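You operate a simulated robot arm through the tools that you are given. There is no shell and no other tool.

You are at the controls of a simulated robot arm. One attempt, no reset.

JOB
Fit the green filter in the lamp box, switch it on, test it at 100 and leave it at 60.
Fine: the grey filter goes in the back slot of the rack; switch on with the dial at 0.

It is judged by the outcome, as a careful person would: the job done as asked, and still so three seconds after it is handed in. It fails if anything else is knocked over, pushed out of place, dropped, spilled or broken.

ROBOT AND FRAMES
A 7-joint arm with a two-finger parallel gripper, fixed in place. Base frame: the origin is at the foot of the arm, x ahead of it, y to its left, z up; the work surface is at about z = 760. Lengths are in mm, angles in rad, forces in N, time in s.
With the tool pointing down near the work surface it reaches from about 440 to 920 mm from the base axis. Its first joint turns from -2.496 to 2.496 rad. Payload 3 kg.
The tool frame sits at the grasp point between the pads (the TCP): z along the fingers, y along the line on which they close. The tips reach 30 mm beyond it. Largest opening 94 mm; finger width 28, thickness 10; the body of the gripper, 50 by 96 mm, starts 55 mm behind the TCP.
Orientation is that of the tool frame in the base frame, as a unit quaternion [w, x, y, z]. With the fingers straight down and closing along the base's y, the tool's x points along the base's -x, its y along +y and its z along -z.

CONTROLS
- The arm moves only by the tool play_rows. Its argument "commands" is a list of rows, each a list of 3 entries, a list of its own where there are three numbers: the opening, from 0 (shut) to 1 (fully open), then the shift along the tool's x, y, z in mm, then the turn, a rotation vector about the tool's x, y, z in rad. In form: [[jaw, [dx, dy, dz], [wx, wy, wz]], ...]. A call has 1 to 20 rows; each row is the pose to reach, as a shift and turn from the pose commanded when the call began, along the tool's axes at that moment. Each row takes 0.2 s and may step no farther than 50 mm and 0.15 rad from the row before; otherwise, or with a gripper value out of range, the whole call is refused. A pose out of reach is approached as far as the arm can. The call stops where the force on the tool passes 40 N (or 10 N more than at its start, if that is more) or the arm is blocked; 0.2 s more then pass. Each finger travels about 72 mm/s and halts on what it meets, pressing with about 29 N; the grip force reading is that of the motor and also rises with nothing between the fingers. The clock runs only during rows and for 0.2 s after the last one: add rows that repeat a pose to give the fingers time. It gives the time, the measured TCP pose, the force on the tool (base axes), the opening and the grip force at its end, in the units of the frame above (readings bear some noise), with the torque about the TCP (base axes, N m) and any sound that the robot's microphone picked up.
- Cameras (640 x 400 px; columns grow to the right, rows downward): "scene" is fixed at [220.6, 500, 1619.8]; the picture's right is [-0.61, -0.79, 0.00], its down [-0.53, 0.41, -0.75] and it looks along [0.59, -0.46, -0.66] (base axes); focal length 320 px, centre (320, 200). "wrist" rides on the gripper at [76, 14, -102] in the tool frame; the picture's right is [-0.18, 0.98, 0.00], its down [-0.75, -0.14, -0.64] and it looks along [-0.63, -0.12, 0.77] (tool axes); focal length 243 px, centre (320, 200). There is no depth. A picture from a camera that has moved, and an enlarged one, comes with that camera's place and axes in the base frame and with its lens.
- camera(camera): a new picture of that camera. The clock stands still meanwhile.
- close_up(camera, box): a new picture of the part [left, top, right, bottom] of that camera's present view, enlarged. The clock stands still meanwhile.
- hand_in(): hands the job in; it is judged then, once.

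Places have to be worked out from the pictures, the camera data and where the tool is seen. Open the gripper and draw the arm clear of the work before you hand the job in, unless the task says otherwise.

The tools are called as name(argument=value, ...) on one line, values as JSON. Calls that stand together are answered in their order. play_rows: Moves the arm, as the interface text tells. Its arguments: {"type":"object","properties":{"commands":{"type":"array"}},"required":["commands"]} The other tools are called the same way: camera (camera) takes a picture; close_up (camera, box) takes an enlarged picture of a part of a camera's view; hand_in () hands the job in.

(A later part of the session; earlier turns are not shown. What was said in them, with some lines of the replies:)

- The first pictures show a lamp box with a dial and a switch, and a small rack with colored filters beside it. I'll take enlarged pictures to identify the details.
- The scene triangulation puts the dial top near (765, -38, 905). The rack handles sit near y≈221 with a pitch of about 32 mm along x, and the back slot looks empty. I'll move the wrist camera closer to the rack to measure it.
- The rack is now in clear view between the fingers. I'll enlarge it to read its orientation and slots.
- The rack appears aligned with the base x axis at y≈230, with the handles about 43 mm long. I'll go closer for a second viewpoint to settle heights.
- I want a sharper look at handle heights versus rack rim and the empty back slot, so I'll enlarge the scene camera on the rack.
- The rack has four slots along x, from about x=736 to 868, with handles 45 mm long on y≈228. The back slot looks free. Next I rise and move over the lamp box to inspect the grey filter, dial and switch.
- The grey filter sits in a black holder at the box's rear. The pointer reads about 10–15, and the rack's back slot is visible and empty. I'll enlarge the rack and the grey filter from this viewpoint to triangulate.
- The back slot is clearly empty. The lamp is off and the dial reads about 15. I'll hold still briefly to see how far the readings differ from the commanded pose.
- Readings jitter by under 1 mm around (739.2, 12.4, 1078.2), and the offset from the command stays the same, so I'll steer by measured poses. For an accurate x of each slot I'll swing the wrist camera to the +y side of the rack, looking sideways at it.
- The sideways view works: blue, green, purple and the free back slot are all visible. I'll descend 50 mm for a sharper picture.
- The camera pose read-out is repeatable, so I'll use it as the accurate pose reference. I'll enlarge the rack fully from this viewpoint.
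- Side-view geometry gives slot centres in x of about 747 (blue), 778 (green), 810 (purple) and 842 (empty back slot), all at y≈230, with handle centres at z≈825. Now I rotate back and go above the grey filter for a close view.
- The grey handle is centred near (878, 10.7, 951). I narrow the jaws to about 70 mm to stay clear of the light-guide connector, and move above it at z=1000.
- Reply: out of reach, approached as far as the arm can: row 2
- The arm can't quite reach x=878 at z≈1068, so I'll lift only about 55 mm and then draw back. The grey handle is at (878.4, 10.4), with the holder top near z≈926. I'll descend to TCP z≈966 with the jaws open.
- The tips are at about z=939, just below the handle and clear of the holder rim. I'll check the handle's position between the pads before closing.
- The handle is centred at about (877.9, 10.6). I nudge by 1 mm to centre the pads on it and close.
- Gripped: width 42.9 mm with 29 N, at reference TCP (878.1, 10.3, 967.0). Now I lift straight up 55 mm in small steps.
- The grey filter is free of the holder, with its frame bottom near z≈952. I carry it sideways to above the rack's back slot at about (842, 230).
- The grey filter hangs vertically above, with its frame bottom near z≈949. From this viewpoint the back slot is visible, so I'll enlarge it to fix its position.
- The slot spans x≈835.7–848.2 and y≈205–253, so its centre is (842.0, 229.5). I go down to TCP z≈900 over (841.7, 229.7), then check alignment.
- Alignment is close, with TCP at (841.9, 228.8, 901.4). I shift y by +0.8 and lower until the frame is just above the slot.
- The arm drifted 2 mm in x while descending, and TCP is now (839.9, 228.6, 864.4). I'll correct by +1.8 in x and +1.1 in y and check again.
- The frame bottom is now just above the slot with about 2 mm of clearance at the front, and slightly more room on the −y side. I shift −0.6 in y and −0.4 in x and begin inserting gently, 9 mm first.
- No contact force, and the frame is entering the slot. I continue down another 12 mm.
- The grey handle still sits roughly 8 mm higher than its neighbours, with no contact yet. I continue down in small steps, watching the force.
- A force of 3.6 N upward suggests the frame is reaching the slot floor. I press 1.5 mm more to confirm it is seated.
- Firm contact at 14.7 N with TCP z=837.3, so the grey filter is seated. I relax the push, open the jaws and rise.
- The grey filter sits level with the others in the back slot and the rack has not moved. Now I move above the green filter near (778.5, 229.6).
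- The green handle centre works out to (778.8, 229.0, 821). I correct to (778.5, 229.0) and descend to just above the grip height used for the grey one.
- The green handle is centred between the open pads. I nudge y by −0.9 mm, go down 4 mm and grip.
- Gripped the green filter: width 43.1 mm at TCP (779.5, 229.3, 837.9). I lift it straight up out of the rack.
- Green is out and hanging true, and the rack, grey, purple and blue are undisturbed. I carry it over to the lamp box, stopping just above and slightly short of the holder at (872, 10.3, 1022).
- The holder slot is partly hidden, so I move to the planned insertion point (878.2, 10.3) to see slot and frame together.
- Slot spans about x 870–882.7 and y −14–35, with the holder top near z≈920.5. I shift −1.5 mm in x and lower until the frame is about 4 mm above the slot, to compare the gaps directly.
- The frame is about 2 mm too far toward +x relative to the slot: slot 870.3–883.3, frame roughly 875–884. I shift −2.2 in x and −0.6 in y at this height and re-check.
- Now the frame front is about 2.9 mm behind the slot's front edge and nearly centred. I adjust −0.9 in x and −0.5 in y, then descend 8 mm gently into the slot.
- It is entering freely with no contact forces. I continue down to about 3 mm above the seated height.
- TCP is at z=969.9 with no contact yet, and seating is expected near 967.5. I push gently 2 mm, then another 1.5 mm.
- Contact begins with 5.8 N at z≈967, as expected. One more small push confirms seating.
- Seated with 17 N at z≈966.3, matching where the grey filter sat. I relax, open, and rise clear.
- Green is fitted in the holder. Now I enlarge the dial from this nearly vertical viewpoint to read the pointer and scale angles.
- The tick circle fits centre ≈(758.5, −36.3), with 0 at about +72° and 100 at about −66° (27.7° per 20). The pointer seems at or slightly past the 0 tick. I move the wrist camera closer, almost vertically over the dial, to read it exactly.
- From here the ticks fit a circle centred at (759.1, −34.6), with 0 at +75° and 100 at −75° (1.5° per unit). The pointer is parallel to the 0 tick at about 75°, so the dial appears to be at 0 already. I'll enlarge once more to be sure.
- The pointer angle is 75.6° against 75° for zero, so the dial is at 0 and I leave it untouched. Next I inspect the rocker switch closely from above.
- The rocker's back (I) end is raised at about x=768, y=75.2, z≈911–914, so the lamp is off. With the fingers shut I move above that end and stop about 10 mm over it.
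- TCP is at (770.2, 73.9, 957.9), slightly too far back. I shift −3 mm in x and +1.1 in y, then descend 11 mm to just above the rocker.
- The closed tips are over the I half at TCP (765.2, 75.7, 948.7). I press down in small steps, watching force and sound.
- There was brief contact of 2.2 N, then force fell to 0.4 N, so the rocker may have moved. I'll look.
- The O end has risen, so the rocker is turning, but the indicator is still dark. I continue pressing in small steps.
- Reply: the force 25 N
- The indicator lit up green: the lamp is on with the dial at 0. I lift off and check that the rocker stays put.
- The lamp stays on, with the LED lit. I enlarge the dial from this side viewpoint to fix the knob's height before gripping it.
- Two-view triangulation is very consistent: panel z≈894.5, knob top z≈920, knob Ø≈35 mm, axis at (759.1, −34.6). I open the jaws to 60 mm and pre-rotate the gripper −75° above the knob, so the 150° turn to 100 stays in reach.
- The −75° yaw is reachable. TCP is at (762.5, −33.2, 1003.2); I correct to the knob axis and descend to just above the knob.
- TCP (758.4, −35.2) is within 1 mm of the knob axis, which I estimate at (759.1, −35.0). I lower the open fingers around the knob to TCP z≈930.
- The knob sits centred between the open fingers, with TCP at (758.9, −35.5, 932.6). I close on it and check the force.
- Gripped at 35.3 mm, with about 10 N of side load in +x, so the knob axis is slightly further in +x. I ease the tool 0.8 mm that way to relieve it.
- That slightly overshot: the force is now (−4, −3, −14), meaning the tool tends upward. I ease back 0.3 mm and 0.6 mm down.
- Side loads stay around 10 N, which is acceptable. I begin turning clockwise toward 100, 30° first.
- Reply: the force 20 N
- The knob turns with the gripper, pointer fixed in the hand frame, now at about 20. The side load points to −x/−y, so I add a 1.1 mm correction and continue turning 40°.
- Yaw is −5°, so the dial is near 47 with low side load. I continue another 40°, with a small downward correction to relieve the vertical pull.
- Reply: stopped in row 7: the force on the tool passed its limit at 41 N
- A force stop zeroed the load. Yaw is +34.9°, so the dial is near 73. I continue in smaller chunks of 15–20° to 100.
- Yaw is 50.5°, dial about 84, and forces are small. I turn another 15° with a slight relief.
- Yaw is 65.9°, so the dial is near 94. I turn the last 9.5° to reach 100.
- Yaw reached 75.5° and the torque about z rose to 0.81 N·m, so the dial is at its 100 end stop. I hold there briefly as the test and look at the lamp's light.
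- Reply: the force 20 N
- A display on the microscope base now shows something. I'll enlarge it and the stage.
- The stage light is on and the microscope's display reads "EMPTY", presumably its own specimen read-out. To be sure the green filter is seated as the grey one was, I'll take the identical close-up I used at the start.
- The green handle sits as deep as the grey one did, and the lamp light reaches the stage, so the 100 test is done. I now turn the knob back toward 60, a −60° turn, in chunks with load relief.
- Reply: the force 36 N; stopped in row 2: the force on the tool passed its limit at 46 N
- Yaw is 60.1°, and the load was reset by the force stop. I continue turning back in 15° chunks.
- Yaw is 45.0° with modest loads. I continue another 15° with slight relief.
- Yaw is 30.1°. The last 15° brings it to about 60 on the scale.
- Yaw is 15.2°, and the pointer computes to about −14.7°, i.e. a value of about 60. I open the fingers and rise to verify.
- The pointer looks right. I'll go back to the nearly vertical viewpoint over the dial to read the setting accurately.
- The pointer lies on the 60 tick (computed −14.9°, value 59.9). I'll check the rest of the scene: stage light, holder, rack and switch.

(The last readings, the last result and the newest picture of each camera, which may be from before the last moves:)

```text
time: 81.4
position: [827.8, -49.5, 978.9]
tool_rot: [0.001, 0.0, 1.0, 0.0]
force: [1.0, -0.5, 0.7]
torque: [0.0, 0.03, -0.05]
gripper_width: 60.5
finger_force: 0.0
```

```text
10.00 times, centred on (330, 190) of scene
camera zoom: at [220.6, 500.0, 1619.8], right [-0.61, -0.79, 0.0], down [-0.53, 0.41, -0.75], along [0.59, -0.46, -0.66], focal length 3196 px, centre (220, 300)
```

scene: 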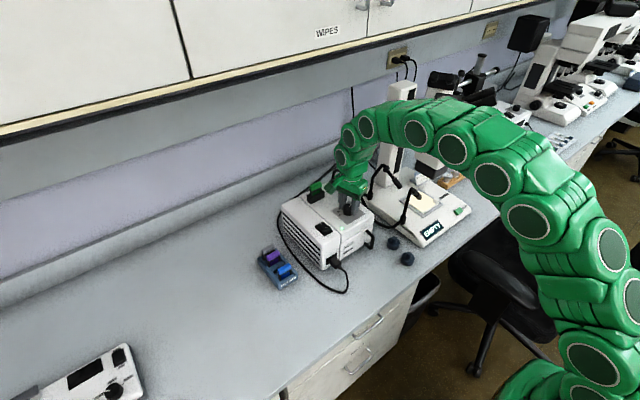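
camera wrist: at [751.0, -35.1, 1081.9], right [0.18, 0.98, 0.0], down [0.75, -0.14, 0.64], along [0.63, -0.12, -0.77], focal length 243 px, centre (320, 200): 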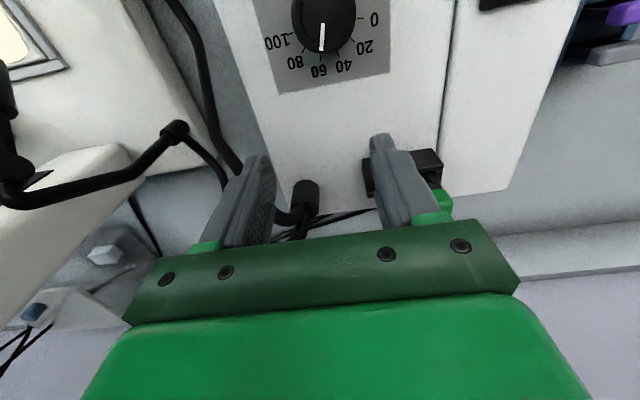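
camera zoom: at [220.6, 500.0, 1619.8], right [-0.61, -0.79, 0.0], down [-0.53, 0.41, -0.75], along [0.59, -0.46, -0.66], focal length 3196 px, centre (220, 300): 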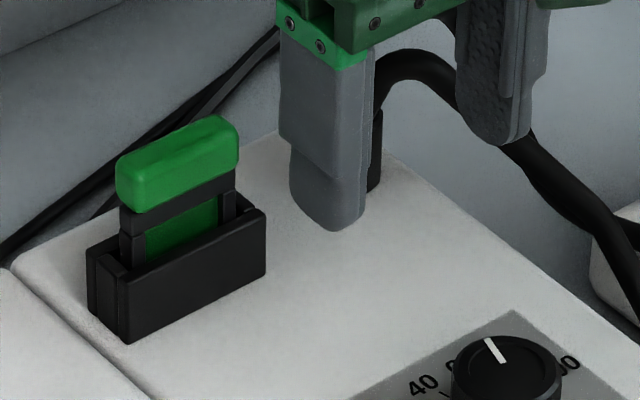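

The lamp body label now reads HOT, and grey is in the back slot with purple and blue untouched. As a last check on the green filter's depth, I return to the same viewpoint from which I first measured the grey filter.

play_rows(commands=[[0.64, [0, 0, -40], [0, 0, 0]], [0.64, [0, 5, -80], [0, 0, 0]], [0.64, [-6, 30, -88], [0, 0, 0]], [0.64, [-15, 60, -88], [0, 0, 0]], [0.64, [-15, 60, -88], [0, 0, 0]], [0.64, [-15, 60, -88], [0, 0, 0]]])

close_up(camera="wrist", box=[260, 100, 380, 200])

camera(camera="wrist")

```text
time: 82.8
position: [842.9, 8.3, 1069.2]
tool_rot: [0.0, 0.0, 1.0, 0.0]
force: [-1.1, -0.1, 0.4]
torque: [-0.01, 0.0, -0.02]
gripper_width: 60.1
finger_force: 0.0
```

```text
4.00 times, centred on (320, 150) of wrist
camera zoom: at [765.8, 23.1, 1172.0], right [0.19, 0.98, 0.0], down [0.75, -0.14, 0.64], along [0.63, -0.12, -0.77], focal length 970 px, centre (320, 400)
```

zoom: 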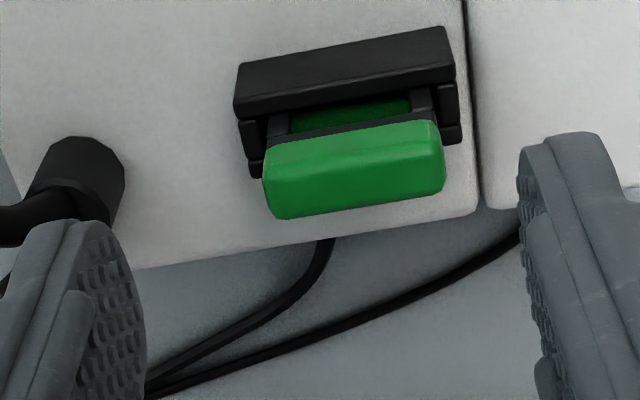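

```text
taken
camera wrist: at [765.8, 23.1, 1172.0], right [0.19, 0.98, 0.0], down [0.75, -0.14, 0.64], along [0.63, -0.12, -0.77], focal length 243 px, centre (320, 200)
```

wrist: 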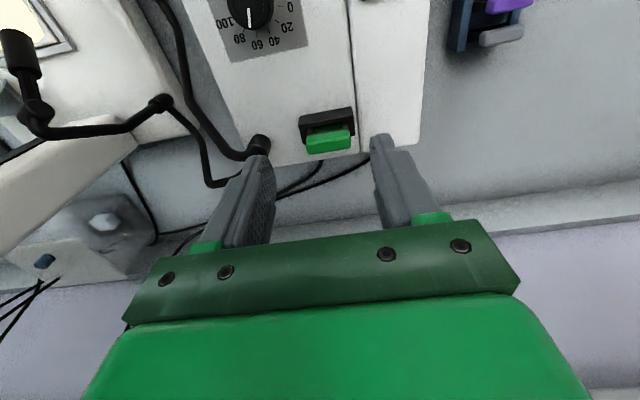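

The green handle sits at least as deep in the holder as the grey one did. Everything is in place, so I open the gripper fully and withdraw the arm up and back to its starting area.

play_rows(commands=[[0.64, [20, 0, -30], [0, 0, 0]], [0.64, [55, 5, -58], [0, 0, 0]], [0.8, [92, 11, -83], [0, 0, 0]], [1, [130, 18, -107], [0, 0, 0]], [1, [168, 25, -131], [0, 0, 0]], [1, [206, 33, -153], [0, 0, 0]], [1, [244, 41, -170], [0, 0, 0]], [1, [280, 49, -182], [0, 0, 0]], [1, [290, 50, -190], [0, 0, 0]], [1, [290, 50, -190], [0, 0, 0]]])

camera(camera="scene")

camera(camera="wrist")

close_up(camera="scene", box=[240, 170, 400, 300])

```text
time: 85.0
position: [550.3, 63.3, 1256.2]
tool_rot: [0.0, 0.001, 1.0, 0.0]
force: [-0.6, -0.7, -0.8]
torque: [0.0, -0.01, -0.03]
gripper_width: 94.1
finger_force: 0.0
```

```text
taken
```

scene: 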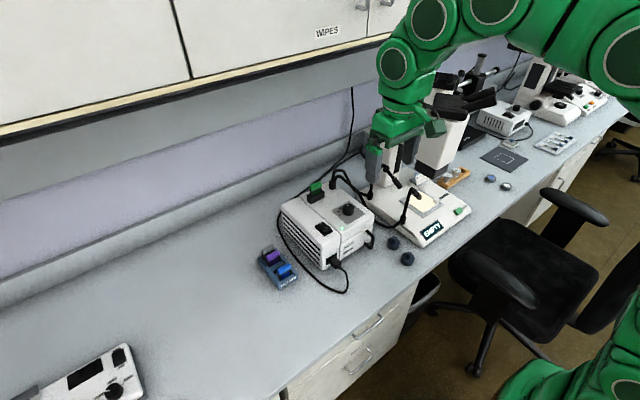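

```text
taken
camera wrist: at [474.3, 77.6, 1359.0], right [0.19, 0.98, 0.0], down [0.75, -0.14, 0.64], along [0.63, -0.12, -0.77], focal length 243 px, centre (320, 200)
```

wrist: 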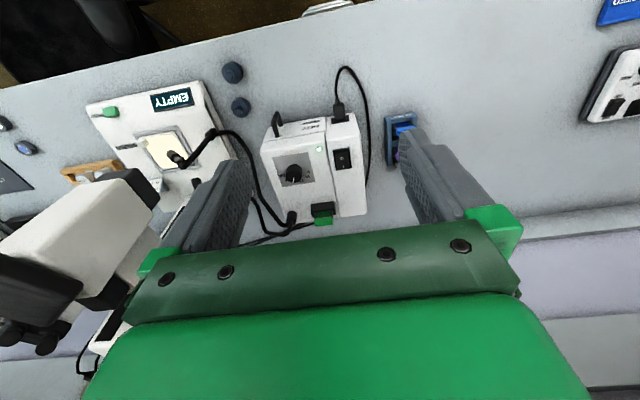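

```text
3.08 times, centred on (320, 235) of scene
camera zoom: at [220.6, 500.0, 1619.8], right [-0.61, -0.79, 0.0], down [-0.53, 0.41, -0.75], along [0.59, -0.46, -0.66], focal length 983 px, centre (320, 92)
```

zoom: 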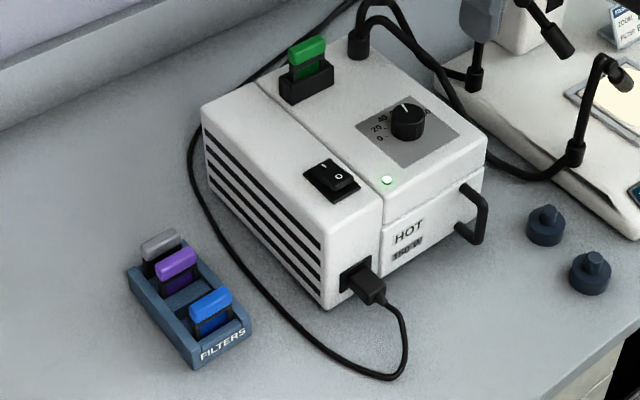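

The final pictures show green in the lamp holder, the LED lit, the dial at 60 and grey in the rack's back slot. Nothing else has moved, and the arm is clear with the gripper open. I hand the job in.

hand_in()

```text
The job is handed in.
```

The green filter is in the lamp box, and the lamp is on with its dial at 60. I handed the job in with the arm drawn clear and the gripper open.

- **Filters:** the grey filter came out of the lamp box and sits in the back slot of the rack, level with the others. The green filter sits in the holder at least as deep as the grey one did.
- **Switching on:** the dial already read 0, so I left it alone and pressed the switch to I. The indicator lit green.
- **Test at 100:** I turned the dial to its end stop at 100 and held it there for nearly two seconds. The box label has since changed from COOL to HOT.
- **Final setting:** I turned the dial back to 60, and in the close-up the pointer lies on the 60 tick.

In the last pictures nothing else had moved. While turning the dial, the side force twice passed the 40 N limit and stopped the arm (41 and 46 N). The box and its fittings looked in the same place afterwards.

The light on the microscope stage looks cream, not green. The filter was hard against its stop, so I left it as it was. I don't know whether the picture would show the filter's colour at all. The microscope's display reads "EMPTY", which I took to be about its own specimen.
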